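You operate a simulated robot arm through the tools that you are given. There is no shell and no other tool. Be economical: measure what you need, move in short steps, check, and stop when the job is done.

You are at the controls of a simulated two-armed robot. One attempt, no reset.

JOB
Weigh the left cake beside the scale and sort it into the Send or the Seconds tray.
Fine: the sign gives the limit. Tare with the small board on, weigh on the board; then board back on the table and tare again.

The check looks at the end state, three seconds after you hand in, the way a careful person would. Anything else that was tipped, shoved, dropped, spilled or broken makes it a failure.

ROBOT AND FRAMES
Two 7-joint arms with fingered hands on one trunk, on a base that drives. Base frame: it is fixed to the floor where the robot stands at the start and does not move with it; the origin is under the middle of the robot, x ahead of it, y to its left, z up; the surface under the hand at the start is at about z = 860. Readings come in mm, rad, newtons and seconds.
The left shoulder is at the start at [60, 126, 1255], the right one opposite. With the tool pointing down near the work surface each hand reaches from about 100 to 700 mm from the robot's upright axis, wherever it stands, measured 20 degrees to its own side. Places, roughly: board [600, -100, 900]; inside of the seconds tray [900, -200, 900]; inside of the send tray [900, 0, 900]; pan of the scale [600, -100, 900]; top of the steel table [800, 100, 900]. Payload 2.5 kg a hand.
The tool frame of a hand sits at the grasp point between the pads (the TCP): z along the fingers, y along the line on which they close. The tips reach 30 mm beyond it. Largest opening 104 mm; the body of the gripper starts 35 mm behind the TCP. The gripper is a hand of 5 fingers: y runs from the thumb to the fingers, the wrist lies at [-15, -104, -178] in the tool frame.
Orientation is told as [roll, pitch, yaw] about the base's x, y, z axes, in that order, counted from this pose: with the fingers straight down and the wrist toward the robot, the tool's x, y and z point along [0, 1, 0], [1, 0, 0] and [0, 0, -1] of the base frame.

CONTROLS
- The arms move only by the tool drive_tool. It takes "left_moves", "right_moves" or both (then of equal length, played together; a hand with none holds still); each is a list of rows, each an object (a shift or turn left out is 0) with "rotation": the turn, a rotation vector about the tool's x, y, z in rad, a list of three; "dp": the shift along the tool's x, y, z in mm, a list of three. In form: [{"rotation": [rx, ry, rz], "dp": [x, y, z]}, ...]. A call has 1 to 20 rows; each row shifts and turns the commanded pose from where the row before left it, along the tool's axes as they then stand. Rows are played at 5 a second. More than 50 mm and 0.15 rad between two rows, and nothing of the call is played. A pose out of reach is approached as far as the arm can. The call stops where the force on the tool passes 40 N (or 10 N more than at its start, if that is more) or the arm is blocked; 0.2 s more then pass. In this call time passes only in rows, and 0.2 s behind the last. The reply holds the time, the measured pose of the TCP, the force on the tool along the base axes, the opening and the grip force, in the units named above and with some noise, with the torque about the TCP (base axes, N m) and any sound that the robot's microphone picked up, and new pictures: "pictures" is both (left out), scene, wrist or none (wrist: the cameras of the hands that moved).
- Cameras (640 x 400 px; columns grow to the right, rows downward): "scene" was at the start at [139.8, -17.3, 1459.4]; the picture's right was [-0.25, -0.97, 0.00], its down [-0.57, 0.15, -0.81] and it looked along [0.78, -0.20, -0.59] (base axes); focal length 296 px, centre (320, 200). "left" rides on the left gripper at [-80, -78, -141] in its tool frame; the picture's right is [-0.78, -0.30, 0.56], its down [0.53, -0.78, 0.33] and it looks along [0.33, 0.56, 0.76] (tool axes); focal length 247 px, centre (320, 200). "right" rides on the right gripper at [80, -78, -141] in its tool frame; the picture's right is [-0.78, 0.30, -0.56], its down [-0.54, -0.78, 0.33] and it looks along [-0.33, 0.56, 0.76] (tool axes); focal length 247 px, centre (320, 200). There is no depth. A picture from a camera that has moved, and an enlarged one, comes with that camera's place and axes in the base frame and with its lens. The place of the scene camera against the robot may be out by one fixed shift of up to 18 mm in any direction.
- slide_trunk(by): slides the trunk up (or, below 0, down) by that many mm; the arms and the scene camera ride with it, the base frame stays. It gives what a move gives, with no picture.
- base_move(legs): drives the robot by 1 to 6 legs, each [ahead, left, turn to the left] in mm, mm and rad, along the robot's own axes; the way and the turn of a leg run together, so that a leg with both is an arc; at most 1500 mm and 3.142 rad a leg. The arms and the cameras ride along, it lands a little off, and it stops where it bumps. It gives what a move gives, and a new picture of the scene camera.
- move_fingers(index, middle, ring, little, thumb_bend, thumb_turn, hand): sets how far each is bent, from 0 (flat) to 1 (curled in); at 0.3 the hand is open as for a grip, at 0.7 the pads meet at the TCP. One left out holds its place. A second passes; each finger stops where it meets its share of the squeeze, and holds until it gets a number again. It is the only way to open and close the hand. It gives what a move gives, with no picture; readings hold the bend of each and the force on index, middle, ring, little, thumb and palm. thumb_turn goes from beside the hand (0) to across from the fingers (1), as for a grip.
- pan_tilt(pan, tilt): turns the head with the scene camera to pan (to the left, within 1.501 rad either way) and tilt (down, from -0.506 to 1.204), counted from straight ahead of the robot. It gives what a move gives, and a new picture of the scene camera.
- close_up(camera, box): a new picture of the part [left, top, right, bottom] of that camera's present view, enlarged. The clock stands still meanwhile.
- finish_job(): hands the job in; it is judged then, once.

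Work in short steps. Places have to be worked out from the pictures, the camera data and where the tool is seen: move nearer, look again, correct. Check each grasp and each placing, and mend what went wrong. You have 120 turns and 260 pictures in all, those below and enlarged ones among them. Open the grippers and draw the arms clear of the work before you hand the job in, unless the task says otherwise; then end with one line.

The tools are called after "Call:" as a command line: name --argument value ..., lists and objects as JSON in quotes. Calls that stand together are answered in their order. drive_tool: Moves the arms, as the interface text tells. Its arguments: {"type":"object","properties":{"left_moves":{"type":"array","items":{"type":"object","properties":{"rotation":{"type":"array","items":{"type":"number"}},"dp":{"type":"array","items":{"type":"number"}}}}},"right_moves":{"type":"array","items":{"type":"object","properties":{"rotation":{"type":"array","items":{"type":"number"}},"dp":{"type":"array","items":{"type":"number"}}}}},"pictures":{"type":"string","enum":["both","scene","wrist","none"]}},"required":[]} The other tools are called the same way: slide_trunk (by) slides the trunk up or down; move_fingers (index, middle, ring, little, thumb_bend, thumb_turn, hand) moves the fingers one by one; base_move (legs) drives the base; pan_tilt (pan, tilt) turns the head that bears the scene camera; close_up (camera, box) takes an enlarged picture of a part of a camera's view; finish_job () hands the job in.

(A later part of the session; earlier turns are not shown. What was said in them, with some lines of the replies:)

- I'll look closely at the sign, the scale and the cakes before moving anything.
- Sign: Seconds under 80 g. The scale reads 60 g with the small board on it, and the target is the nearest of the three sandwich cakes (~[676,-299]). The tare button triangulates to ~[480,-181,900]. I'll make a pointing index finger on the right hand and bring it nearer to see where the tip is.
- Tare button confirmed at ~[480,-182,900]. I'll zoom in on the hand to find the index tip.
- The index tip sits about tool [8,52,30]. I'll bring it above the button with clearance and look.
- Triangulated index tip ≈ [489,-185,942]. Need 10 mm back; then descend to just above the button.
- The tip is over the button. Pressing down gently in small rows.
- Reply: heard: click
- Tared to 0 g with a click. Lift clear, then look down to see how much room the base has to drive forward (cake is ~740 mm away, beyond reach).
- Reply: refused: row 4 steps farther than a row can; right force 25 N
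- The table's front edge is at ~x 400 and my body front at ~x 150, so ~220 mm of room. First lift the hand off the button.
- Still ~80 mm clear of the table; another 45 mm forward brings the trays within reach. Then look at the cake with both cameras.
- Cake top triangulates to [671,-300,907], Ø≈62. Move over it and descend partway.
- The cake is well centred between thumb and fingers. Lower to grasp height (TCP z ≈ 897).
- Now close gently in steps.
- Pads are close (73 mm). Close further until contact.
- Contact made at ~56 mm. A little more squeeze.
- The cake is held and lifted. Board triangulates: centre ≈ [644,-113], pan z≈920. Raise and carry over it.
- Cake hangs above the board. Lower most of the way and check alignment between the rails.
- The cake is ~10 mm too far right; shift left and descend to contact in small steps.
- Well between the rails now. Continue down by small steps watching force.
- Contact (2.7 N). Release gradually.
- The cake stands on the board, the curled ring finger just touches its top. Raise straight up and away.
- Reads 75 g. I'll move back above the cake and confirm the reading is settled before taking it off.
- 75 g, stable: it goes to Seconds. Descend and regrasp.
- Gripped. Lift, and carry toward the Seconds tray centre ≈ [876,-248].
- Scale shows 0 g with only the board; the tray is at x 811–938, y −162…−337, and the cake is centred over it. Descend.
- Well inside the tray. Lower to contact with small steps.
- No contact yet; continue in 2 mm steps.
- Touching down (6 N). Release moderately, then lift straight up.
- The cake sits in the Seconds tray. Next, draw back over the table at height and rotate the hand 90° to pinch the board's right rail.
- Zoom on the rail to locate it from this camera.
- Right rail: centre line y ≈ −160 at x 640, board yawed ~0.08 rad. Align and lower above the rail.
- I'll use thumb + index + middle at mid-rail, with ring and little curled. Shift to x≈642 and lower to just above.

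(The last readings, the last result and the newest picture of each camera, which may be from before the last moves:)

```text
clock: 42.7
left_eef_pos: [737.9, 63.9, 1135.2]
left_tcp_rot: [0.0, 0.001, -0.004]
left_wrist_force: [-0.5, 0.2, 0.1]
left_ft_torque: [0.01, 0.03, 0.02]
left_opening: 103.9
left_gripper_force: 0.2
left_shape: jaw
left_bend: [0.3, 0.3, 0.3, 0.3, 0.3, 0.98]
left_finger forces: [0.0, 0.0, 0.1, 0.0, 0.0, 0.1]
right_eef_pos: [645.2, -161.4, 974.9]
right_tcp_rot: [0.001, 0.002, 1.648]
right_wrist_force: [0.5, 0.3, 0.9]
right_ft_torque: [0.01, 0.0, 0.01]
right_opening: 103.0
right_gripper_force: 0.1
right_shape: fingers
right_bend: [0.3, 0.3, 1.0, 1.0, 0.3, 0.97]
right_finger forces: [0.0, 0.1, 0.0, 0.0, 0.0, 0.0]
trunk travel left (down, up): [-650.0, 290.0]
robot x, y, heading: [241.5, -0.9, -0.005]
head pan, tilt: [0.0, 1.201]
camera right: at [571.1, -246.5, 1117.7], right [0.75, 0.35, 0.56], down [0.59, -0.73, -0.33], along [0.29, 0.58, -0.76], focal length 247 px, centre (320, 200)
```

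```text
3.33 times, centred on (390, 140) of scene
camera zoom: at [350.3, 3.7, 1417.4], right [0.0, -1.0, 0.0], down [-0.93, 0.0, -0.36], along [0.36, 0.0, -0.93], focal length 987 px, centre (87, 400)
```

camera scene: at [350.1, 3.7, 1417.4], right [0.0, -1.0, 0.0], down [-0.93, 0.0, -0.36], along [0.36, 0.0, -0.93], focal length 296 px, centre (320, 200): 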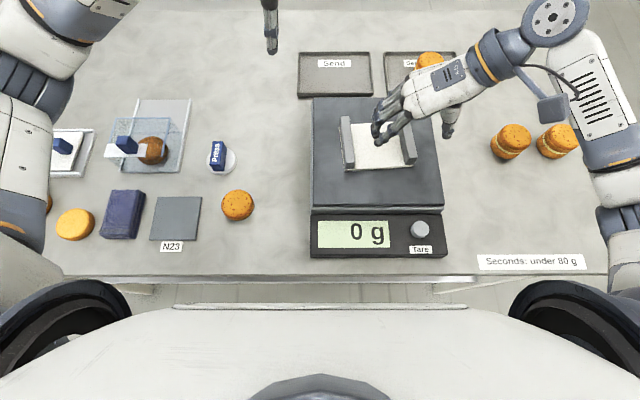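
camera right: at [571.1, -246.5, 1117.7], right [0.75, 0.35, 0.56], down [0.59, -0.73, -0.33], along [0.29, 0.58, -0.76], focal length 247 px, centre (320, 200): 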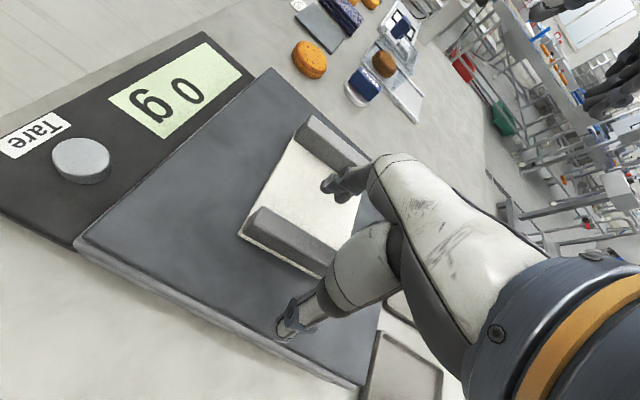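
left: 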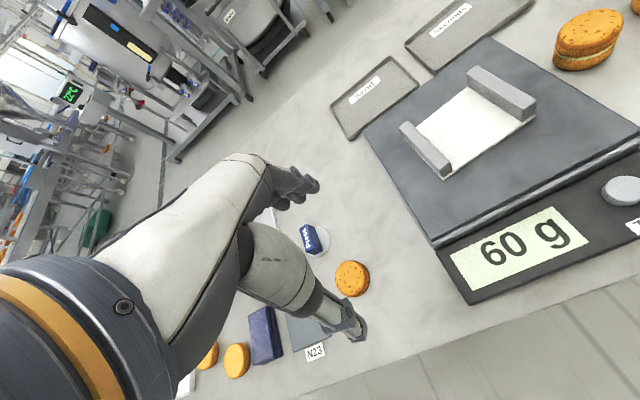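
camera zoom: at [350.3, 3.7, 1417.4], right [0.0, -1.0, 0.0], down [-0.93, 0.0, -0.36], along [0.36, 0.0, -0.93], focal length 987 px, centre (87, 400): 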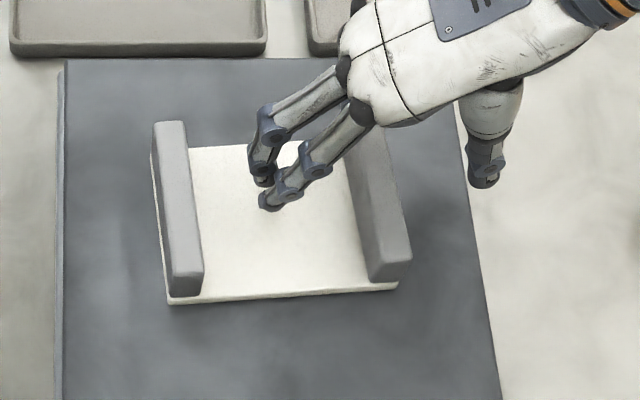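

Lower the last 11 mm and begin closing on the rail.

Call:
drive_tool --right_moves '[{"dp": [0, 0, 6]}, {"dp": [0, 0, 5]}]' --pictures "none"

Call:
move_fingers --hand "right" --index 0.54 --middle 0.54 --thumb_bend 0.54

Call:
close_up --camera "right" --box '[220, 100, 420, 360]'

Call:
close_up --camera "scene" --box '[310, 80, 470, 200]'

```text
clock: 43.3
left_eef_pos: [737.4, 63.6, 1136.0]
left_tcp_rot: [0.0, 0.0, -0.003]
left_wrist_force: [0.6, -0.3, 0.5]
left_ft_torque: [-0.05, 0.01, 0.03]
left_opening: 103.6
left_gripper_force: 0.0
left_shape: jaw
left_bend: [0.3, 0.3, 0.3, 0.3, 0.3, 0.98]
left_finger forces: [0.0, 0.0, 0.0, 0.1, 0.1, 0.0]
right_eef_pos: [644.2, -162.3, 964.1]
right_tcp_rot: [0.0, -0.001, 1.651]
right_wrist_force: [-0.7, -0.1, 0.2]
right_ft_torque: [0.0, 0.03, 0.02]
right_opening: 102.8
right_gripper_force: 0.0
right_shape: fingers
right_bend: [0.3, 0.3, 1.0, 1.0, 0.3, 0.97]
right_finger forces: [0.0, 0.0, 0.0, 0.0, 0.0, 0.1]
trunk travel left (down, up): [-650.0, 290.0]
robot x, y, heading: [235.7, -4.7, -0.006]
head pan, tilt: [0.0, 1.201]
```

```text
clock: 44.3
left_eef_pos: [738.7, 64.1, 1133.9]
left_tcp_rot: [-0.001, 0.0, -0.004]
left_wrist_force: [-0.5, -0.2, -0.5]
left_ft_torque: [-0.04, -0.02, 0.0]
left_opening: 103.7
left_gripper_force: 0.1
left_shape: jaw
left_bend: [0.3, 0.3, 0.3, 0.3, 0.3, 0.98]
left_finger forces: [0.1, 0.0, 0.1, 0.0, 0.0, 0.0]
right_eef_pos: [643.9, -162.4, 965.3]
right_tcp_rot: [0.001, 0.0, 1.649]
right_wrist_force: [-0.4, 1.5, 2.7]
right_ft_torque: [0.09, -0.03, -0.01]
right_opening: 42.2
right_gripper_force: 0.9
right_shape: fingers
right_bend: [0.54, 0.53, 1.0, 1.0, 0.54, 0.97]
right_finger forces: [0.0, 2.4, 0.0, 0.1, 0.1, 0.0]
trunk travel left (down, up): [-650.0, 290.0]
robot x, y, heading: [240.9, 1.2, -0.007]
head pan, tilt: [0.0, 1.201]
```

```text
1.54 times, centred on (320, 230) of right
camera zoom: at [570.5, -246.7, 1106.8], right [0.75, 0.35, 0.56], down [0.59, -0.73, -0.33], along [0.29, 0.58, -0.76], focal length 380 px, centre (320, 154)
```

zoom: 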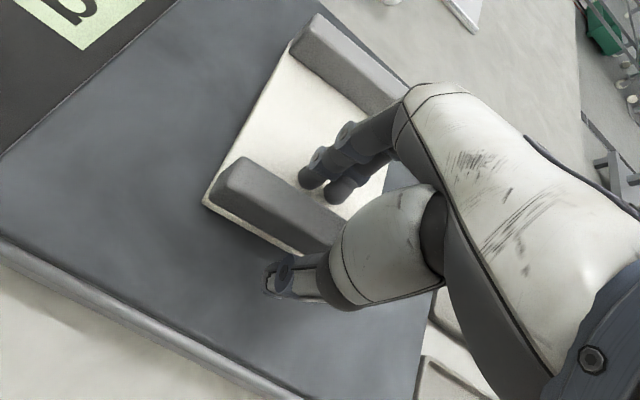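

```text
3.33 times, centred on (390, 140) of scene
camera zoom: at [349.9, 3.8, 1417.4], right [0.0, -1.0, 0.0], down [-0.93, 0.0, -0.36], along [0.36, 0.0, -0.93], focal length 987 px, centre (87, 400)
```

zoom: 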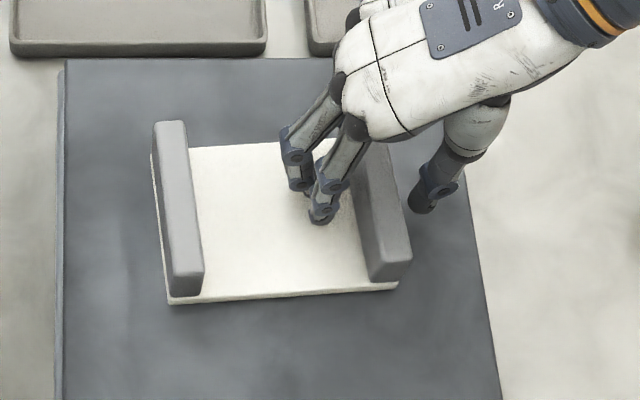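

The middle fingertip touches the board surface (2.7 N up). Raise 6 mm, then continue closing.

Call:
drive_tool --right_moves '[{"dp": [0, 0, -6]}]' --pictures "none"

Call:
move_fingers --hand "right" --index 0.61 --middle 0.61 --thumb_bend 0.61

Call:
close_up --camera "right" --box '[220, 100, 420, 360]'

Call:
close_up --camera "scene" --box '[310, 80, 470, 200]'

```text
clock: 44.7
left_eef_pos: [738.9, 65.2, 1135.2]
left_tcp_rot: [0.001, -0.001, -0.002]
left_wrist_force: [0.1, -0.6, 0.5]
left_ft_torque: [-0.01, 0.0, 0.01]
left_opening: 103.8
left_gripper_force: 0.0
left_shape: jaw
left_bend: [0.3, 0.3, 0.3, 0.3, 0.3, 0.98]
left_finger forces: [0.1, 0.0, 0.0, 0.0, 0.0, 0.0]
right_eef_pos: [643.4, -161.8, 971.2]
right_tcp_rot: [-0.001, 0.0, 1.649]
right_wrist_force: [-0.3, 0.9, -0.1]
right_ft_torque: [0.05, 0.01, 0.03]
right_opening: 42.1
right_gripper_force: 0.1
right_shape: fingers
right_bend: [0.54, 0.54, 1.0, 1.0, 0.54, 0.97]
right_finger forces: [0.1, 0.0, 0.0, 0.1, 0.0, 0.1]
trunk travel left (down, up): [-650.0, 290.0]
robot x, y, heading: [237.8, -0.6, -0.003]
head pan, tilt: [0.0, 1.201]
```

```text
clock: 45.7
left_eef_pos: [738.9, 64.4, 1134.9]
left_tcp_rot: [-0.001, 0.0, -0.002]
left_wrist_force: [-0.1, -0.7, 0.3]
left_ft_torque: [-0.03, 0.0, 0.03]
left_opening: 103.7
left_gripper_force: 0.0
left_shape: jaw
left_bend: [0.3, 0.3, 0.3, 0.3, 0.3, 0.98]
left_finger forces: [0.1, 0.1, 0.1, 0.1, 0.0, 0.1]
right_eef_pos: [645.2, -162.7, 970.3]
right_tcp_rot: [0.001, 0.001, 1.649]
right_wrist_force: [0.1, 0.1, 0.5]
right_ft_torque: [-0.01, -0.01, 0.0]
right_opening: 24.1
right_gripper_force: 0.0
right_shape: fingers
right_bend: [0.61, 0.61, 1.0, 1.0, 0.61, 0.97]
right_finger forces: [0.0, 0.1, 0.0, 0.1, 0.1, 0.0]
trunk travel left (down, up): [-650.0, 290.0]
robot x, y, heading: [236.1, -4.2, -0.002]
head pan, tilt: [0.0, 1.201]
```

```text
1.54 times, centred on (320, 230) of right
camera zoom: at [570.5, -246.9, 1112.8], right [0.75, 0.36, 0.56], down [0.59, -0.73, -0.33], along [0.29, 0.58, -0.76], focal length 380 px, centre (320, 154)
```

zoom: 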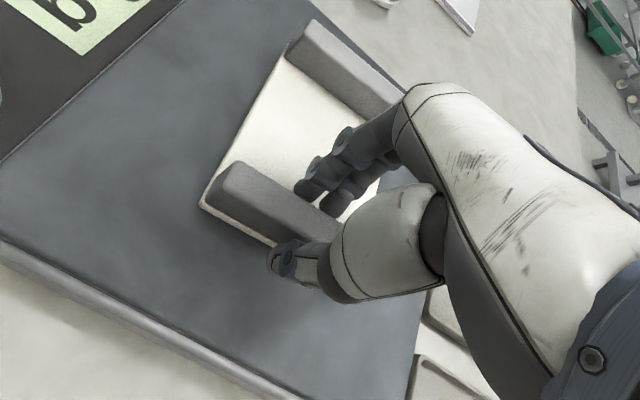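

```text
3.33 times, centred on (390, 140) of scene
camera zoom: at [350.1, 3.7, 1417.4], right [0.0, -1.0, 0.0], down [-0.93, 0.0, -0.36], along [0.36, 0.0, -0.93], focal length 987 px, centre (87, 400)
```

zoom: 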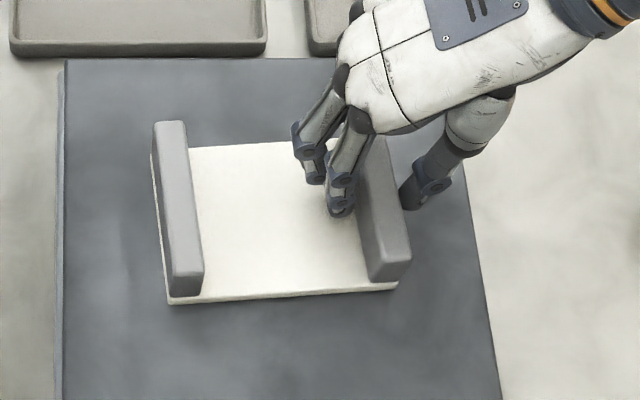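

Both pads are next to the rail. Close and squeeze.

Call:
move_fingers --hand "right" --index 0.66 --middle 0.66 --thumb_bend 0.66

Call:
move_fingers --hand "right" --index 0.74 --middle 0.74 --thumb_bend 0.74

Call:
close_up --camera "right" --box '[220, 100, 420, 360]'

```text
clock: 46.7
left_eef_pos: [737.6, 63.4, 1134.2]
left_tcp_rot: [-0.001, -0.001, -0.003]
left_wrist_force: [-0.1, -0.1, 0.0]
left_ft_torque: [-0.03, 0.01, 0.04]
left_opening: 103.7
left_gripper_force: 0.1
left_shape: jaw
left_bend: [0.3, 0.3, 0.3, 0.3, 0.3, 0.98]
left_finger forces: [0.1, 0.0, 0.0, 0.0, 0.0, 0.0]
right_eef_pos: [644.7, -161.5, 970.7]
right_tcp_rot: [-0.001, 0.0, 1.647]
right_wrist_force: [0.2, -0.3, -0.4]
right_ft_torque: [-0.02, -0.04, 0.0]
right_opening: 15.5
right_gripper_force: 1.4
right_shape: fingers
right_bend: [0.65, 0.65, 1.0, 1.0, 0.64, 0.97]
right_finger forces: [0.9, 0.8, 0.1, 0.0, 1.8, 0.1]
trunk travel left (down, up): [-650.0, 290.0]
robot x, y, heading: [240.7, -4.4, -0.003]
head pan, tilt: [0.0, 1.201]
```

```text
clock: 47.7
left_eef_pos: [738.4, 64.7, 1135.8]
left_tcp_rot: [0.0, 0.0, -0.005]
left_wrist_force: [1.2, -1.2, 0.0]
left_ft_torque: [-0.02, -0.01, -0.01]
left_opening: 103.8
left_gripper_force: 0.0
left_shape: jaw
left_bend: [0.3, 0.3, 0.3, 0.3, 0.3, 0.98]
left_finger forces: [0.1, 0.1, 0.0, 0.0, 0.0, 0.1]
right_eef_pos: [644.0, -162.8, 970.2]
right_tcp_rot: [0.0, -0.001, 1.648]
right_wrist_force: [0.3, 0.4, -0.8]
right_ft_torque: [-0.01, 0.02, -0.01]
right_opening: 13.0
right_gripper_force: 12.0
right_shape: fingers
right_bend: [0.73, 0.73, 1.0, 1.0, 0.64, 0.95]
right_finger forces: [8.7, 3.2, 0.0, 0.0, 11.9, 0.0]
trunk travel left (down, up): [-650.0, 290.0]
robot x, y, heading: [237.0, -1.4, -0.003]
head pan, tilt: [0.0, 1.201]
```

```text
1.54 times, centred on (320, 230) of right
camera zoom: at [570.5, -246.9, 1112.8], right [0.75, 0.36, 0.56], down [0.59, -0.73, -0.33], along [0.29, 0.58, -0.76], focal length 380 px, centre (320, 154)
```

zoom: 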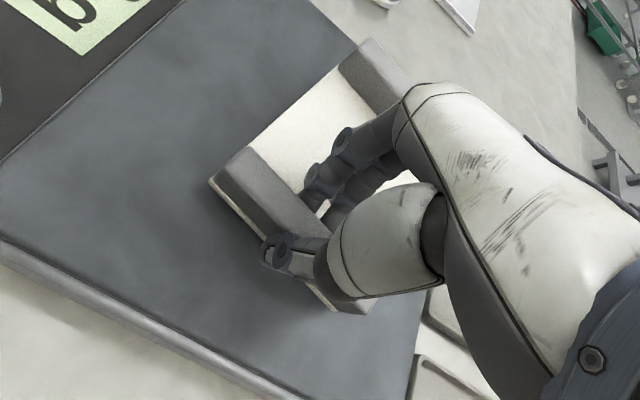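

The grip is firm (12 N), the board yawed a bit in the grasp. Test lift.

Call:
drive_tool --right_moves '[{"dp": [0, 0, -6]}, {"dp": [0, 0, -10]}, {"dp": [0, 0, -14]}]' --pictures "both"

Call:
close_up --camera "scene" --box '[300, 80, 480, 260]'

```text
clock: 48.5
left_eef_pos: [738.6, 63.6, 1135.4]
left_tcp_rot: [0.0, -0.001, -0.004]
left_wrist_force: [0.5, 0.8, 0.4]
left_ft_torque: [0.01, 0.01, 0.02]
left_opening: 103.7
left_gripper_force: 0.2
left_shape: jaw
left_bend: [0.3, 0.3, 0.3, 0.3, 0.3, 0.98]
left_finger forces: [0.1, 0.0, 0.1, 0.0, 0.0, 0.0]
right_eef_pos: [643.0, -161.8, 1002.6]
right_tcp_rot: [-0.001, -0.001, 1.647]
right_wrist_force: [-0.5, 0.3, -0.7]
right_ft_torque: [-0.05, 0.02, -0.02]
right_opening: 13.0
right_gripper_force: 11.7
right_shape: fingers
right_bend: [0.73, 0.73, 1.0, 1.0, 0.64, 0.95]
right_finger forces: [8.6, 3.4, 0.0, 0.0, 12.0, 0.0]
trunk travel left (down, up): [-650.0, 290.0]
robot x, y, heading: [239.0, -2.9, -0.003]
head pan, tilt: [0.0, 1.201]
camera scene: at [350.1, 3.7, 1417.4], right [0.0, -1.0, 0.0], down [-0.93, 0.0, -0.36], along [0.36, 0.0, -0.93], focal length 296 px, centre (320, 200)
camera right: at [569.3, -246.4, 1143.6], right [0.75, 0.36, 0.56], down [0.59, -0.73, -0.33], along [0.29, 0.58, -0.76], focal length 247 px, centre (320, 200)
```

scene: 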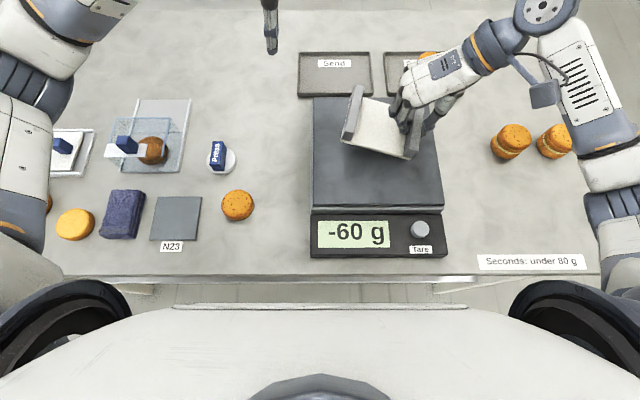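
right: 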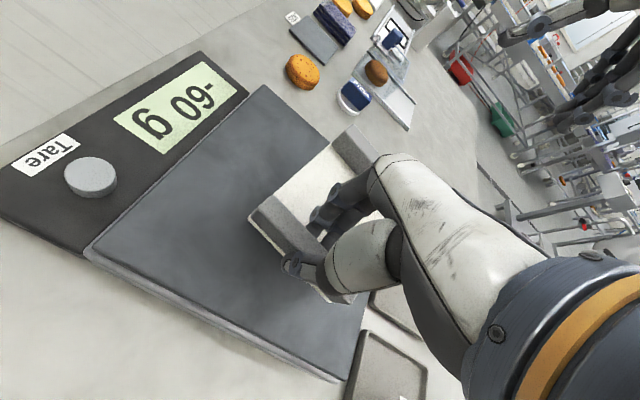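

```text
2.22 times, centred on (390, 170) of scene
camera zoom: at [350.1, 3.7, 1417.4], right [0.0, -1.0, 0.0], down [-0.93, 0.0, -0.36], along [0.36, 0.0, -0.93], focal length 658 px, centre (164, 267)
```

zoom: 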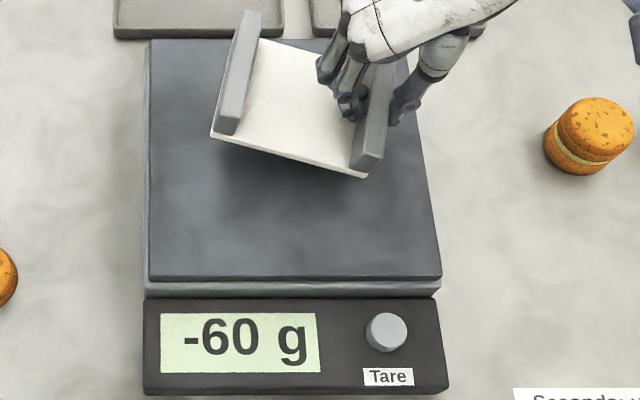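

The board is held; the scale shows −60 g. Carry it up and to the free table area right of the scale, and straighten its yaw.

Call:
drive_tool --right_moves '[{"dp": [0, 0, -40]}, {"dp": [18, -34, 0]}, {"dp": [18, -34, 0]}, {"dp": [18, -34, 0]}, {"dp": [18, -34, 0]}, {"dp": [18, -34, 0]}, {"dp": [18, -32, 0]}, {"rotation": [0, 0, -0.13]}, {"rotation": [0, 0, -0.13]}, {"dp": [0, 0, 30]}]' --pictures "both"

```text
clock: 50.7
left_eef_pos: [738.1, 62.9, 1136.3]
left_tcp_rot: [0.0, 0.0, -0.003]
left_wrist_force: [-0.7, 0.0, 0.2]
left_ft_torque: [0.0, 0.0, 0.0]
left_opening: 103.8
left_gripper_force: 0.0
left_shape: jaw
left_bend: [0.3, 0.3, 0.3, 0.3, 0.3, 0.98]
left_finger forces: [0.1, 0.1, 0.1, 0.0, 0.0, 0.0]
right_eef_pos: [550.9, -372.7, 1010.6]
right_tcp_rot: [0.001, -0.001, 1.909]
right_wrist_force: [-0.2, 0.0, -0.6]
right_ft_torque: [-0.04, -0.01, 0.01]
right_opening: 12.6
right_gripper_force: 11.4
right_shape: fingers
right_bend: [0.73, 0.73, 1.0, 1.0, 0.64, 0.95]
right_finger forces: [8.5, 3.3, 0.0, 0.0, 12.1, 0.1]
trunk travel left (down, up): [-650.0, 290.0]
robot x, y, heading: [239.5, -1.1, -0.005]
head pan, tilt: [0.0, 1.201]
camera scene: at [350.2, 3.4, 1417.4], right [0.0, -1.0, 0.0], down [-0.93, 0.0, -0.36], along [0.36, 0.0, -0.93], focal length 296 px, centre (320, 200)
camera right: at [501.5, -473.5, 1152.4], right [0.63, 0.54, 0.56], down [0.76, -0.56, -0.33], along [0.13, 0.63, -0.76], focal length 247 px, centre (320, 200)
```

scene: 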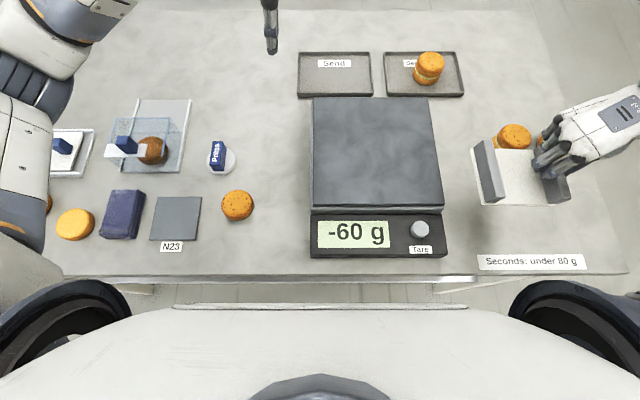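
right: 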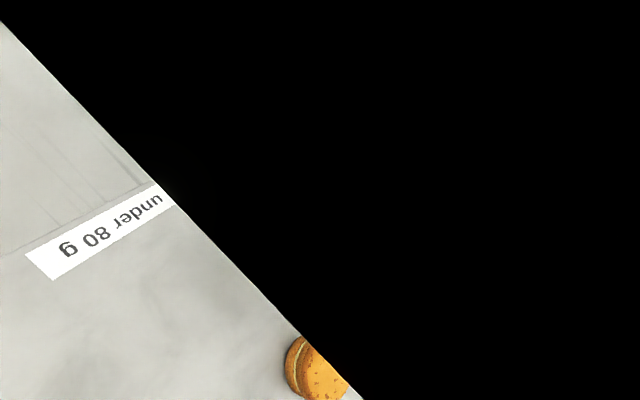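

Board now level-ish and aligned with its edges. Shift slightly away from the cakes and descend to near the table.

Call:
drive_tool --right_moves '[{"dp": [19, 13, 0]}, {"dp": [0, 0, 40]}, {"dp": [0, 0, 35]}]' --pictures "scene"

Call:
close_up --camera "scene" --box '[430, 100, 640, 280]'

```text
clock: 51.5
left_eef_pos: [737.5, 64.0, 1136.0]
left_tcp_rot: [0.0, -0.001, -0.004]
left_wrist_force: [0.2, 0.2, 0.3]
left_ft_torque: [0.0, -0.05, -0.03]
left_opening: 103.5
left_gripper_force: 0.0
left_shape: jaw
left_bend: [0.3, 0.3, 0.3, 0.3, 0.3, 0.98]
left_finger forces: [0.0, 0.0, 0.0, 0.0, 0.0, 0.0]
right_eef_pos: [529.6, -366.7, 937.1]
right_tcp_rot: [-0.002, -0.001, 1.906]
right_wrist_force: [0.7, 1.0, -1.1]
right_ft_torque: [-0.01, 0.0, 0.01]
right_opening: 12.6
right_gripper_force: 12.4
right_shape: fingers
right_bend: [0.73, 0.73, 1.0, 1.0, 0.64, 0.95]
right_finger forces: [8.5, 3.4, 0.0, 0.0, 11.9, 0.1]
trunk travel left (down, up): [-650.0, 290.0]
robot x, y, heading: [242.1, -3.9, -0.001]
head pan, tilt: [0.0, 1.201]
camera scene: at [350.0, 3.6, 1417.4], right [0.0, -1.0, 0.0], down [-0.93, 0.0, -0.36], along [0.36, 0.0, -0.93], focal length 296 px, centre (320, 200)
```

scene: 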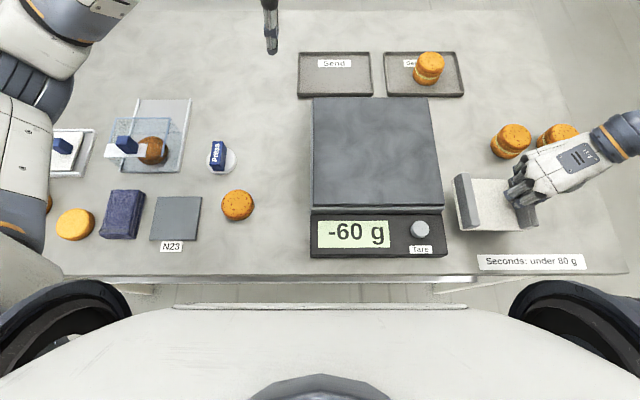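

```text
2.22 times, centred on (535, 190) of scene
camera zoom: at [350.0, 3.6, 1417.4], right [0.0, -1.0, 0.0], down [-0.93, 0.0, -0.36], along [0.36, 0.0, -0.93], focal length 658 px, centre (-158, 222)
```

zoom: 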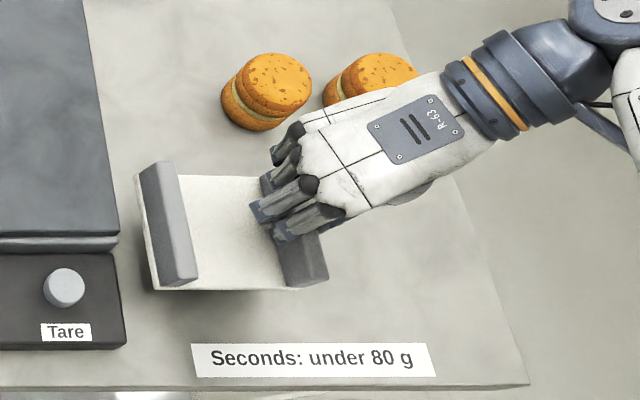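

Placement spot is clear on all sides. Lower to contact in small steps.

Call:
drive_tool --right_moves '[{"dp": [0, 0, 12]}, {"dp": [0, 0, 6]}, {"dp": [0, 0, 3]}, {"dp": [0, 0, 3]}]' --pictures "none"

Call:
close_up --camera "scene" --box '[430, 100, 640, 280]'

```text
clock: 52.5
left_eef_pos: [738.8, 64.7, 1134.3]
left_tcp_rot: [0.0, -0.002, -0.004]
left_wrist_force: [0.3, -0.2, 0.1]
left_ft_torque: [-0.01, 0.04, 0.02]
left_opening: 103.7
left_gripper_force: 0.1
left_shape: jaw
left_bend: [0.3, 0.3, 0.3, 0.3, 0.3, 0.98]
left_finger forces: [0.1, 0.0, 0.0, 0.0, 0.1, 0.0]
right_eef_pos: [529.8, -367.2, 911.4]
right_tcp_rot: [0.001, -0.001, 1.909]
right_wrist_force: [-0.4, 0.0, -0.7]
right_ft_torque: [-0.03, -0.03, -0.02]
right_opening: 12.8
right_gripper_force: 12.2
right_shape: fingers
right_bend: [0.73, 0.73, 1.0, 1.0, 0.64, 0.95]
right_finger forces: [8.5, 3.3, 0.0, 0.1, 11.9, 0.0]
trunk travel left (down, up): [-650.0, 290.0]
robot x, y, heading: [238.6, -2.7, 0.004]
head pan, tilt: [0.0, 1.201]
```

```text
2.22 times, centred on (535, 190) of scene
camera zoom: at [350.1, 3.6, 1417.4], right [0.0, -1.0, 0.0], down [-0.93, 0.0, -0.36], along [0.36, 0.0, -0.93], focal length 658 px, centre (-158, 222)
```

zoom: 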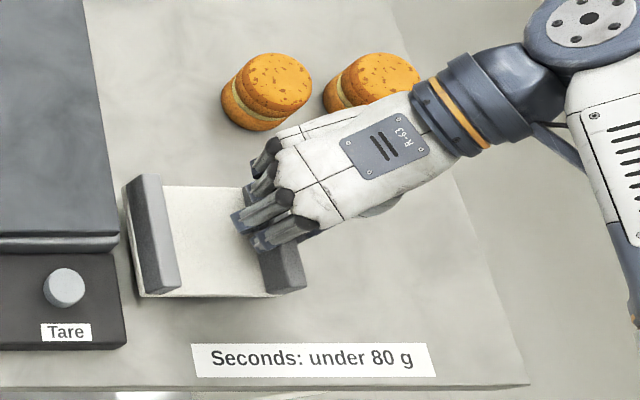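

Not touching yet; shift 10 mm away from the scale and go on in 2 mm steps.

Call:
drive_tool --right_moves '[{"dp": [3, -9, 0]}, {"dp": [0, 0, 2]}, {"dp": [0, 0, 2]}, {"dp": [0, 0, 1]}]' --pictures "none"

```text
clock: 53.5
left_eef_pos: [738.3, 63.9, 1136.3]
left_tcp_rot: [0.002, -0.001, -0.004]
left_wrist_force: [-0.6, 0.2, 0.6]
left_ft_torque: [0.0, -0.01, -0.02]
left_opening: 103.7
left_gripper_force: 0.1
left_shape: jaw
left_bend: [0.3, 0.3, 0.3, 0.3, 0.3, 0.98]
left_finger forces: [0.0, 0.0, 0.0, 0.1, 0.0, 0.0]
right_eef_pos: [529.8, -375.3, 906.2]
right_tcp_rot: [0.003, 0.001, 1.908]
right_wrist_force: [-0.5, 0.8, 2.8]
right_ft_torque: [-0.05, 0.03, 0.03]
right_opening: 12.9
right_gripper_force: 12.0
right_shape: fingers
right_bend: [0.73, 0.73, 1.0, 1.0, 0.64, 0.95]
right_finger forces: [9.3, 3.4, 0.0, 0.1, 12.0, 0.1]
trunk travel left (down, up): [-650.0, 290.0]
robot x, y, heading: [238.1, 0.7, -0.003]
head pan, tilt: [0.0, 1.201]
```

Board on the table (2.8 N). Release in steps.

Call:
move_fingers --hand "right" --index 0.63 --middle 0.63 --thumb_bend 0.62

Call:
move_fingers --hand "right" --index 0.58 --middle 0.58 --thumb_bend 0.57

Call:
close_up --camera "scene" --box '[430, 100, 640, 280]'

```text
clock: 54.5
left_eef_pos: [738.2, 64.5, 1135.6]
left_tcp_rot: [0.0, -0.001, -0.004]
left_wrist_force: [-0.7, 0.3, 1.1]
left_ft_torque: [0.01, 0.01, 0.01]
left_opening: 103.5
left_gripper_force: 0.0
left_shape: jaw
left_bend: [0.3, 0.3, 0.3, 0.3, 0.3, 0.98]
left_finger forces: [0.0, 0.1, 0.0, 0.0, 0.1, 0.0]
right_eef_pos: [529.6, -376.2, 906.6]
right_tcp_rot: [0.002, 0.0, 1.909]
right_wrist_force: [0.8, 0.0, 0.7]
right_ft_torque: [0.02, -0.02, -0.01]
right_opening: 19.8
right_gripper_force: 0.1
right_shape: fingers
right_bend: [0.63, 0.63, 1.0, 1.0, 0.62, 0.97]
right_finger forces: [0.0, 0.0, 0.1, 0.1, 0.1, 0.0]
trunk travel left (down, up): [-650.0, 290.0]
robot x, y, heading: [236.8, -1.6, 0.002]
head pan, tilt: [0.0, 1.201]
```

```text
clock: 55.5
left_eef_pos: [738.2, 63.6, 1135.3]
left_tcp_rot: [0.002, -0.001, -0.004]
left_wrist_force: [0.2, 0.1, 0.0]
left_ft_torque: [0.0, -0.02, 0.0]
left_opening: 103.9
left_gripper_force: 0.0
left_shape: jaw
left_bend: [0.3, 0.3, 0.3, 0.3, 0.3, 0.98]
left_finger forces: [0.1, 0.1, 0.0, 0.0, 0.0, 0.1]
right_eef_pos: [529.6, -375.1, 905.8]
right_tcp_rot: [0.001, 0.001, 1.907]
right_wrist_force: [-0.4, -0.5, 0.3]
right_ft_torque: [-0.01, 0.02, 0.01]
right_opening: 34.7
right_gripper_force: 0.1
right_shape: fingers
right_bend: [0.57, 0.57, 1.0, 1.0, 0.56, 0.97]
right_finger forces: [0.0, 0.0, 0.0, 0.1, 0.1, 0.1]
trunk travel left (down, up): [-650.0, 290.0]
robot x, y, heading: [238.5, 1.1, 0.002]
head pan, tilt: [0.0, 1.201]
```

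```text
2.22 times, centred on (535, 190) of scene
camera zoom: at [350.1, 3.7, 1417.4], right [0.0, -1.0, 0.0], down [-0.93, 0.0, -0.36], along [0.36, 0.0, -0.93], focal length 658 px, centre (-158, 222)
```

zoom: 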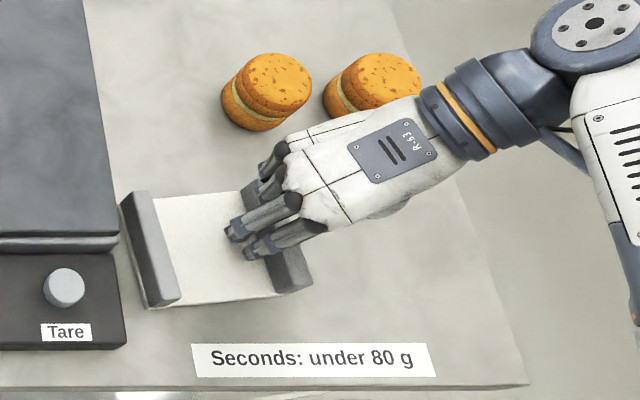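

Released. Lift straight up and look.

Call:
drive_tool --right_moves '[{"dp": [0, 0, -10]}, {"dp": [0, 0, -25]}, {"dp": [0, 0, -45]}, {"dp": [0, 0, -45]}, {"dp": [0, -40, -20]}]' --pictures "scene"

Call:
close_up --camera "scene" --box '[300, 80, 600, 280]'

```text
clock: 56.7
left_eef_pos: [738.8, 63.8, 1134.6]
left_tcp_rot: [0.0, 0.0, -0.004]
left_wrist_force: [-0.7, -0.2, 0.0]
left_ft_torque: [0.02, -0.01, -0.04]
left_opening: 103.5
left_gripper_force: 0.1
left_shape: jaw
left_bend: [0.3, 0.3, 0.3, 0.3, 0.3, 0.98]
left_finger forces: [0.0, 0.0, 0.0, 0.0, 0.1, 0.1]
right_eef_pos: [544.2, -414.1, 1051.5]
right_tcp_rot: [0.001, 0.0, 1.907]
right_wrist_force: [0.7, 0.0, 0.6]
right_ft_torque: [0.01, 0.0, 0.02]
right_opening: 34.8
right_gripper_force: 0.0
right_shape: fingers
right_bend: [0.57, 0.57, 1.0, 1.0, 0.56, 0.97]
right_finger forces: [0.1, 0.0, 0.0, 0.0, 0.0, 0.0]
trunk travel left (down, up): [-650.0, 290.0]
robot x, y, heading: [239.3, -6.0, -0.003]
head pan, tilt: [0.0, 1.201]
camera scene: at [350.4, 3.4, 1417.3], right [0.0, -1.0, 0.0], down [-0.93, 0.0, -0.36], along [0.36, 0.0, -0.93], focal length 296 px, centre (320, 200)
```

scene: 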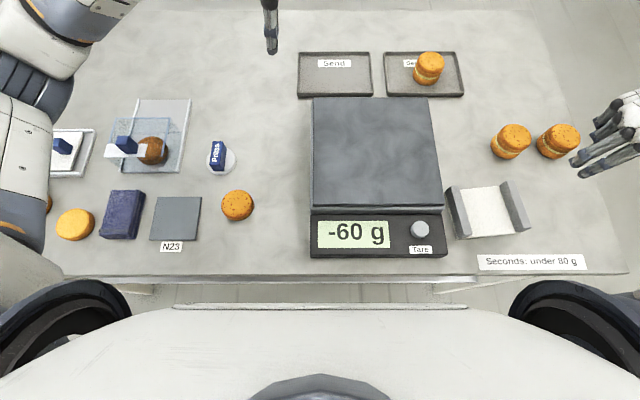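

```text
2.00 times, centred on (450, 180) of scene
camera zoom: at [350.4, 3.4, 1417.3], right [0.0, -1.0, 0.0], down [-0.93, 0.0, -0.36], along [0.36, 0.0, -0.93], focal length 592 px, centre (60, 240)
```

zoom: 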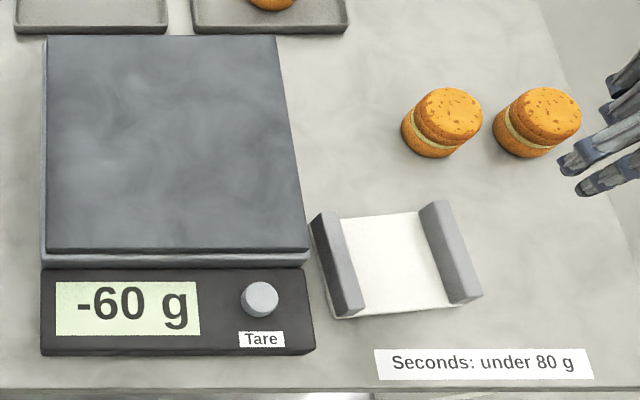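

The board is flat on the table, scale reads −60 g. For the second tare I'll back the base off to the original position and reuse the earlier pressing pose.

Call:
base_move --legs '[[-239, 0, 0]]'

Call:
drive_tool --right_moves '[{"rotation": [0, 0, 0.1467], "dp": [0, 0, -10]}, {"rotation": [0, 0, 0.1467]}, {"rotation": [0, 0, 0.1467]}, {"rotation": [0, 0, 0.1467]}, {"rotation": [0, 0, 0.1467]}, {"rotation": [0, 0, 0.1467]}, {"rotation": [0, 0, 0.1467]}, {"rotation": [0, 0, 0.1467]}, {"rotation": [0, 0, 0.1467]}, {"rotation": [0, 0, 0.1467]}, {"rotation": [0, 0, 0.1467]}, {"rotation": [0, 0, 0.1467]}, {"rotation": [0, 0, 0.1467]}]' --pictures "none"

Call:
move_fingers --hand "right" --index 0.3 --middle 1 --ring 1 --little 1 --thumb_bend 0.3

```text
clock: 58.4
left_eef_pos: [500.9, 65.0, 1135.4]
left_tcp_rot: [0.0, -0.001, -0.002]
left_wrist_force: [0.0, -0.2, -0.3]
left_ft_torque: [0.01, 0.02, 0.03]
left_opening: 103.6
left_gripper_force: 0.0
left_shape: jaw
left_bend: [0.3, 0.3, 0.3, 0.3, 0.3, 0.98]
left_finger forces: [0.0, 0.0, 0.1, 0.0, 0.0, 0.0]
right_eef_pos: [306.9, -412.3, 1052.3]
right_tcp_rot: [-0.001, 0.0, 1.91]
right_wrist_force: [0.1, 0.4, 0.3]
right_ft_torque: [0.0, -0.04, -0.03]
right_opening: 34.8
right_gripper_force: 0.2
right_shape: fingers
right_bend: [0.57, 0.57, 1.0, 1.0, 0.56, 0.97]
right_finger forces: [0.0, 0.0, 0.1, 0.0, 0.1, 0.1]
trunk travel left (down, up): [-650.0, 290.0]
robot x, y, heading: [-2.0, -0.5, 0.003]
head pan, tilt: [0.0, 1.201]
camera scene: at [112.8, 4.4, 1417.4], right [0.0, -1.0, 0.0], down [-0.93, 0.0, -0.36], along [0.36, 0.0, -0.93], focal length 296 px, centre (320, 200)
```

scene: 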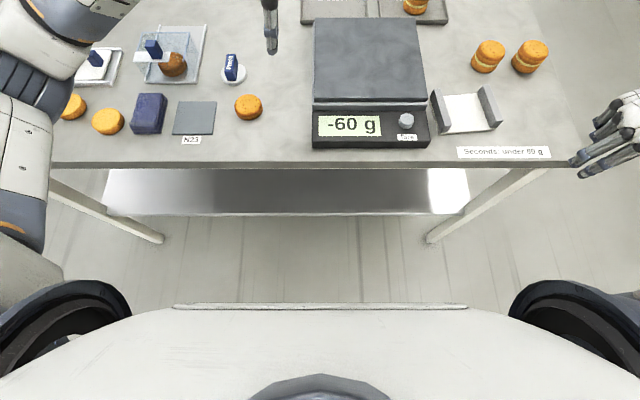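

```text
clock: 61.2
left_eef_pos: [501.1, 64.9, 1135.7]
left_tcp_rot: [0.0, -0.001, -0.002]
left_wrist_force: [0.5, -0.1, -0.5]
left_ft_torque: [-0.01, -0.01, 0.0]
left_opening: 103.5
left_gripper_force: 0.1
left_shape: jaw
left_bend: [0.3, 0.3, 0.3, 0.3, 0.3, 0.98]
left_finger forces: [0.0, 0.0, 0.0, 0.0, 0.0, 0.0]
right_eef_pos: [307.5, -412.4, 1061.8]
right_tcp_rot: [0.001, 0.002, -0.002]
right_wrist_force: [-0.1, -0.8, -0.1]
right_ft_torque: [-0.01, 0.01, 0.02]
right_opening: 34.9
right_gripper_force: 0.0
right_shape: fingers
right_bend: [0.57, 0.57, 1.0, 1.0, 0.56, 0.97]
right_finger forces: [0.0, 0.0, 0.1, 0.0, 0.0, 0.1]
trunk travel left (down, up): [-650.0, 290.0]
robot x, y, heading: [5.0, 0.8, -0.0]
head pan, tilt: [0.0, 1.201]
```

```text
clock: 62.2
left_eef_pos: [503.1, 66.5, 1136.0]
left_tcp_rot: [0.001, 0.002, -0.001]
left_wrist_force: [-0.4, -0.1, -0.5]
left_ft_torque: [0.01, 0.0, 0.02]
left_opening: 103.7
left_gripper_force: 0.1
left_shape: jaw
left_bend: [0.3, 0.3, 0.3, 0.3, 0.3, 0.98]
left_finger forces: [0.1, 0.0, 0.0, 0.0, 0.0, 0.1]
right_eef_pos: [307.5, -412.9, 1061.2]
right_tcp_rot: [0.0, -0.001, 0.003]
right_wrist_force: [-0.5, 0.5, -0.1]
right_ft_torque: [0.02, 0.0, -0.02]
right_opening: 102.4
right_gripper_force: 0.1
right_shape: fingers
right_bend: [0.3, 1.0, 1.0, 1.0, 0.3, 0.97]
right_finger forces: [0.0, 0.0, 0.1, 0.0, 0.1, 0.1]
trunk travel left (down, up): [-650.0, 290.0]
robot x, y, heading: [1.0, 2.4, -0.001]
head pan, tilt: [0.0, 1.201]
```

Move back above the tare button (TCP [416,−186]) and look.

Call:
drive_tool --right_moves '[{"dp": [38, 18, 0]}, {"dp": [38, 18, 0]}, {"dp": [38, 18, 0]}, {"dp": [38, 18, 0]}, {"dp": [38, 18, 0]}, {"dp": [38, 18, 0]}, {"dp": [0, 0, 45]}, {"dp": [0, 0, 45]}, {"dp": [0, 0, 33]}]' --pictures "wrist"

Call:
close_up --camera "left" --box '[540, 120, 640, 240]'

Call:
close_up --camera "right" --box '[220, 120, 420, 360]'

```text
clock: 64.2
left_eef_pos: [501.7, 66.0, 1136.0]
left_tcp_rot: [0.001, 0.0, -0.003]
left_wrist_force: [-0.1, -0.4, 0.0]
left_ft_torque: [-0.02, -0.02, -0.02]
left_opening: 103.6
left_gripper_force: 0.0
left_shape: jaw
left_bend: [0.3, 0.3, 0.3, 0.3, 0.3, 0.98]
left_finger forces: [0.1, 0.0, 0.0, 0.0, 0.0, 0.0]
right_eef_pos: [415.8, -184.5, 936.4]
right_tcp_rot: [0.002, -0.001, 0.002]
right_wrist_force: [-0.4, 0.1, -0.4]
right_ft_torque: [-0.01, -0.02, 0.0]
right_opening: 102.8
right_gripper_force: 0.1
right_shape: fingers
right_bend: [0.3, 1.0, 1.0, 1.0, 0.3, 0.97]
right_finger forces: [0.0, 0.0, 0.0, 0.1, 0.0, 0.0]
trunk travel left (down, up): [-650.0, 290.0]
robot x, y, heading: [3.0, -4.1, -0.003]
head pan, tilt: [0.0, 1.201]
camera right: at [337.1, -105.3, 1077.8], right [0.3, -0.78, 0.56], down [-0.78, -0.54, -0.33], along [0.56, -0.33, -0.76], focal length 247 px, centre (320, 200)
```

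right: 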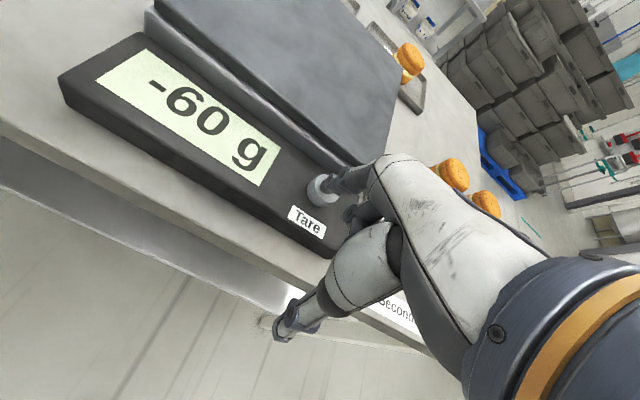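

```text
3.33 times, centred on (590, 180) of left
camera zoom: at [424.1, -15.1, 1277.0], right [-0.3, -0.78, -0.56], down [-0.78, 0.54, -0.33], along [0.56, 0.33, -0.76], focal length 823 px, centre (-580, 267)
```

zoom: 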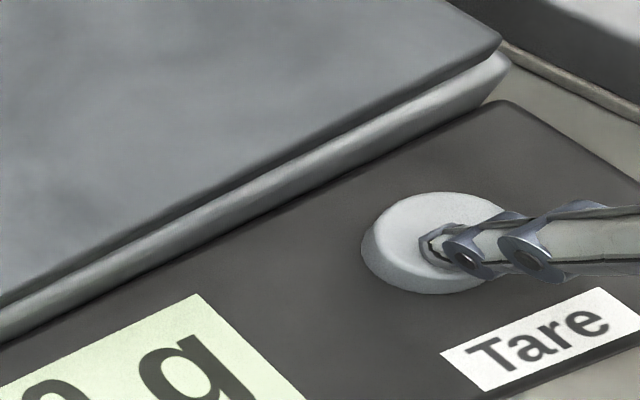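

```text
1.67 times, centred on (320, 240) of right
camera zoom: at [337.1, -105.3, 1077.8], right [0.3, -0.78, 0.56], down [-0.78, -0.54, -0.33], along [0.56, -0.33, -0.76], focal length 412 px, centre (320, 133)
```

zoom: 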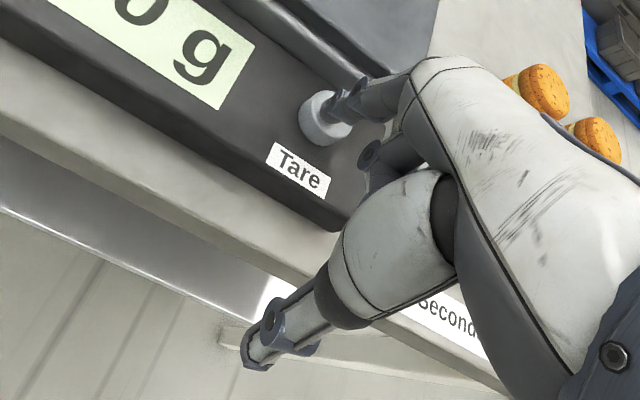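

Aligned over the button (and a visible gap between scale and board). Press as before.

Call:
drive_tool --right_moves '[{"dp": [0, 0, 4]}, {"dp": [0, 0, 4]}, {"dp": [0, 0, 3]}, {"dp": [0, 0, 3]}, {"dp": [0, 0, 2]}]' --pictures "none"

```text
clock: 65.4
left_eef_pos: [500.0, 67.2, 1136.6]
left_tcp_rot: [0.0, -0.003, -0.002]
left_wrist_force: [0.4, 0.4, -0.8]
left_ft_torque: [0.02, 0.03, -0.01]
left_opening: 103.8
left_gripper_force: 0.1
left_shape: jaw
left_bend: [0.3, 0.3, 0.3, 0.3, 0.3, 0.98]
left_finger forces: [0.1, 0.0, 0.1, 0.0, 0.1, 0.0]
right_eef_pos: [415.8, -183.7, 924.3]
right_tcp_rot: [0.001, -0.007, 0.002]
right_wrist_force: [-4.4, 0.2, 13.0]
right_ft_torque: [0.08, -0.67, 0.0]
right_opening: 103.6
right_gripper_force: 6.5
right_shape: fingers
right_bend: [0.3, 1.0, 1.0, 1.0, 0.3, 0.97]
right_finger forces: [13.6, 0.0, 0.0, 0.0, 0.0, 0.0]
trunk travel left (down, up): [-650.0, 290.0]
robot x, y, heading: [2.7, -2.3, -0.002]
head pan, tilt: [0.0, 1.201]
heard: click
```

Clicked. Lift straight up and away, then check the display and the whole scene.

Call:
drive_tool --right_moves '[{"dp": [0, 0, -30]}, {"dp": [0, -5, -45]}, {"dp": [-20, -5, -45]}, {"dp": [-40, -10, -25]}, {"dp": [-45, 0, -10]}, {"dp": [-45, 0, -10]}, {"dp": [-40, 0, -10]}]' --pictures "none"

Call:
move_fingers --hand "right" --index 0.3 --middle 0.3 --ring 0.3 --little 0.3 --thumb_bend 0.3

Call:
pan_tilt --pan -0.25 --tilt 0.7

Call:
close_up --camera "scene" --box '[220, 150, 520, 360]'

```text
clock: 67.0
left_eef_pos: [500.6, 65.6, 1136.3]
left_tcp_rot: [0.001, 0.0, -0.001]
left_wrist_force: [0.0, -0.3, 0.6]
left_ft_torque: [-0.03, 0.01, -0.02]
left_opening: 103.8
left_gripper_force: 0.1
left_shape: jaw
left_bend: [0.3, 0.3, 0.3, 0.3, 0.3, 0.98]
left_finger forces: [0.1, 0.0, 0.0, 0.0, 0.0, 0.0]
right_eef_pos: [394.0, -374.5, 1098.4]
right_tcp_rot: [0.0, 0.001, 0.005]
right_wrist_force: [-0.4, 0.5, 0.6]
right_ft_torque: [0.01, 0.03, -0.02]
right_opening: 103.3
right_gripper_force: 0.1
right_shape: fingers
right_bend: [0.3, 1.0, 1.0, 1.0, 0.3, 0.97]
right_finger forces: [0.0, 0.0, 0.0, 0.0, 0.1, 0.0]
trunk travel left (down, up): [-650.0, 290.0]
robot x, y, heading: [0.9, 2.7, -0.002]
head pan, tilt: [0.0, 1.201]
```

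```text
clock: 68.0
left_eef_pos: [500.7, 66.1, 1135.7]
left_tcp_rot: [-0.001, 0.0, -0.001]
left_wrist_force: [-0.4, 1.2, 0.0]
left_ft_torque: [0.02, -0.01, 0.0]
left_opening: 103.6
left_gripper_force: 0.0
left_shape: jaw
left_bend: [0.3, 0.3, 0.3, 0.3, 0.3, 0.98]
left_finger forces: [0.0, 0.0, 0.1, 0.0, 0.0, 0.0]
right_eef_pos: [394.4, -373.8, 1097.3]
right_tcp_rot: [0.002, 0.0, 0.002]
right_wrist_force: [1.0, -0.1, 0.3]
right_ft_torque: [-0.01, 0.0, 0.01]
right_opening: 103.2
right_gripper_force: 0.2
right_shape: fingers
right_bend: [0.3, 0.3, 0.3, 0.3, 0.3, 0.97]
right_finger forces: [0.0, 0.0, 0.0, 0.0, 0.0, 0.0]
trunk travel left (down, up): [-650.0, 290.0]
robot x, y, heading: [1.0, 1.5, -0.001]
head pan, tilt: [0.0, 1.201]
```

```text
clock: 69.0
left_eef_pos: [502.8, 65.7, 1136.4]
left_tcp_rot: [0.0, 0.0, -0.001]
left_wrist_force: [0.4, 0.4, -0.2]
left_ft_torque: [0.03, 0.0, -0.03]
left_opening: 103.9
left_gripper_force: 0.0
left_shape: jaw
left_bend: [0.3, 0.3, 0.3, 0.3, 0.3, 0.98]
left_finger forces: [0.1, 0.0, 0.0, 0.1, 0.1, 0.1]
right_eef_pos: [395.2, -374.1, 1098.4]
right_tcp_rot: [0.0, -0.001, 0.002]
right_wrist_force: [-0.4, -0.4, 0.3]
right_ft_torque: [-0.05, -0.02, 0.0]
right_opening: 103.2
right_gripper_force: 0.0
right_shape: fingers
right_bend: [0.3, 0.3, 0.3, 0.3, 0.3, 0.97]
right_finger forces: [0.0, 0.1, 0.0, 0.0, 0.0, 0.0]
trunk travel left (down, up): [-650.0, 290.0]
robot x, y, heading: [2.2, 0.6, -0.002]
head pan, tilt: [-0.25, 0.7]
camera scene: at [139.9, -16.6, 1453.3], right [-0.25, -0.97, 0.0], down [-0.62, 0.16, -0.76], along [0.74, -0.19, -0.64], focal length 296 px, centre (320, 200)
```

scene: 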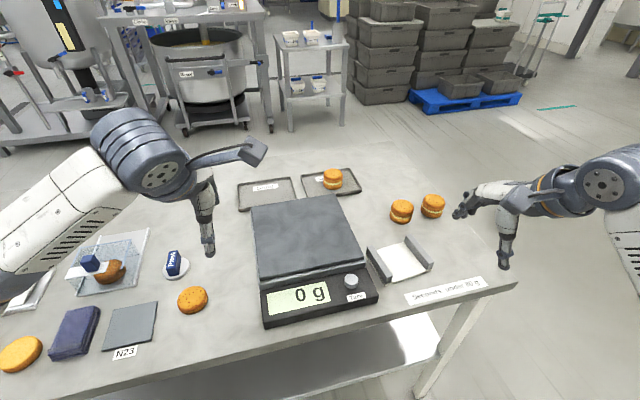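

```text
1.90 times, centred on (370, 255) of scene
camera zoom: at [139.9, -16.6, 1453.3], right [-0.25, -0.97, 0.0], down [-0.62, 0.16, -0.76], along [0.74, -0.19, -0.64], focal length 564 px, centre (225, 95)
```

zoom: 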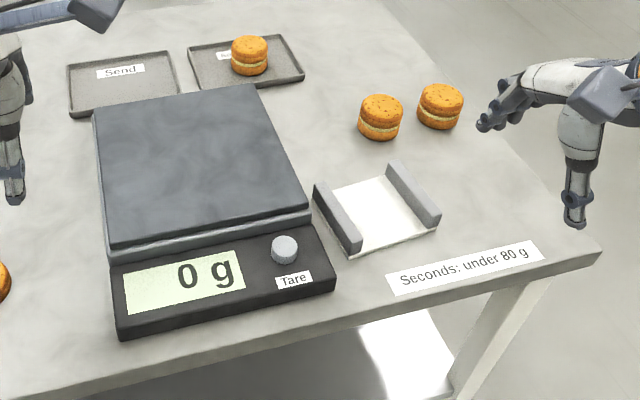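

Scale reads 0 g with an empty pan, the board lies on the table, the 75 g cake is in Seconds, the rest is undisturbed and both hands are open and clear. Handing in.

Call:
finish_job

```text
The job is handed in.
```

The left cake weighed 75 g, under the sign's 80 g limit, so it is in the Seconds tray; the board is back on the table and the scale is tared to 0 g.
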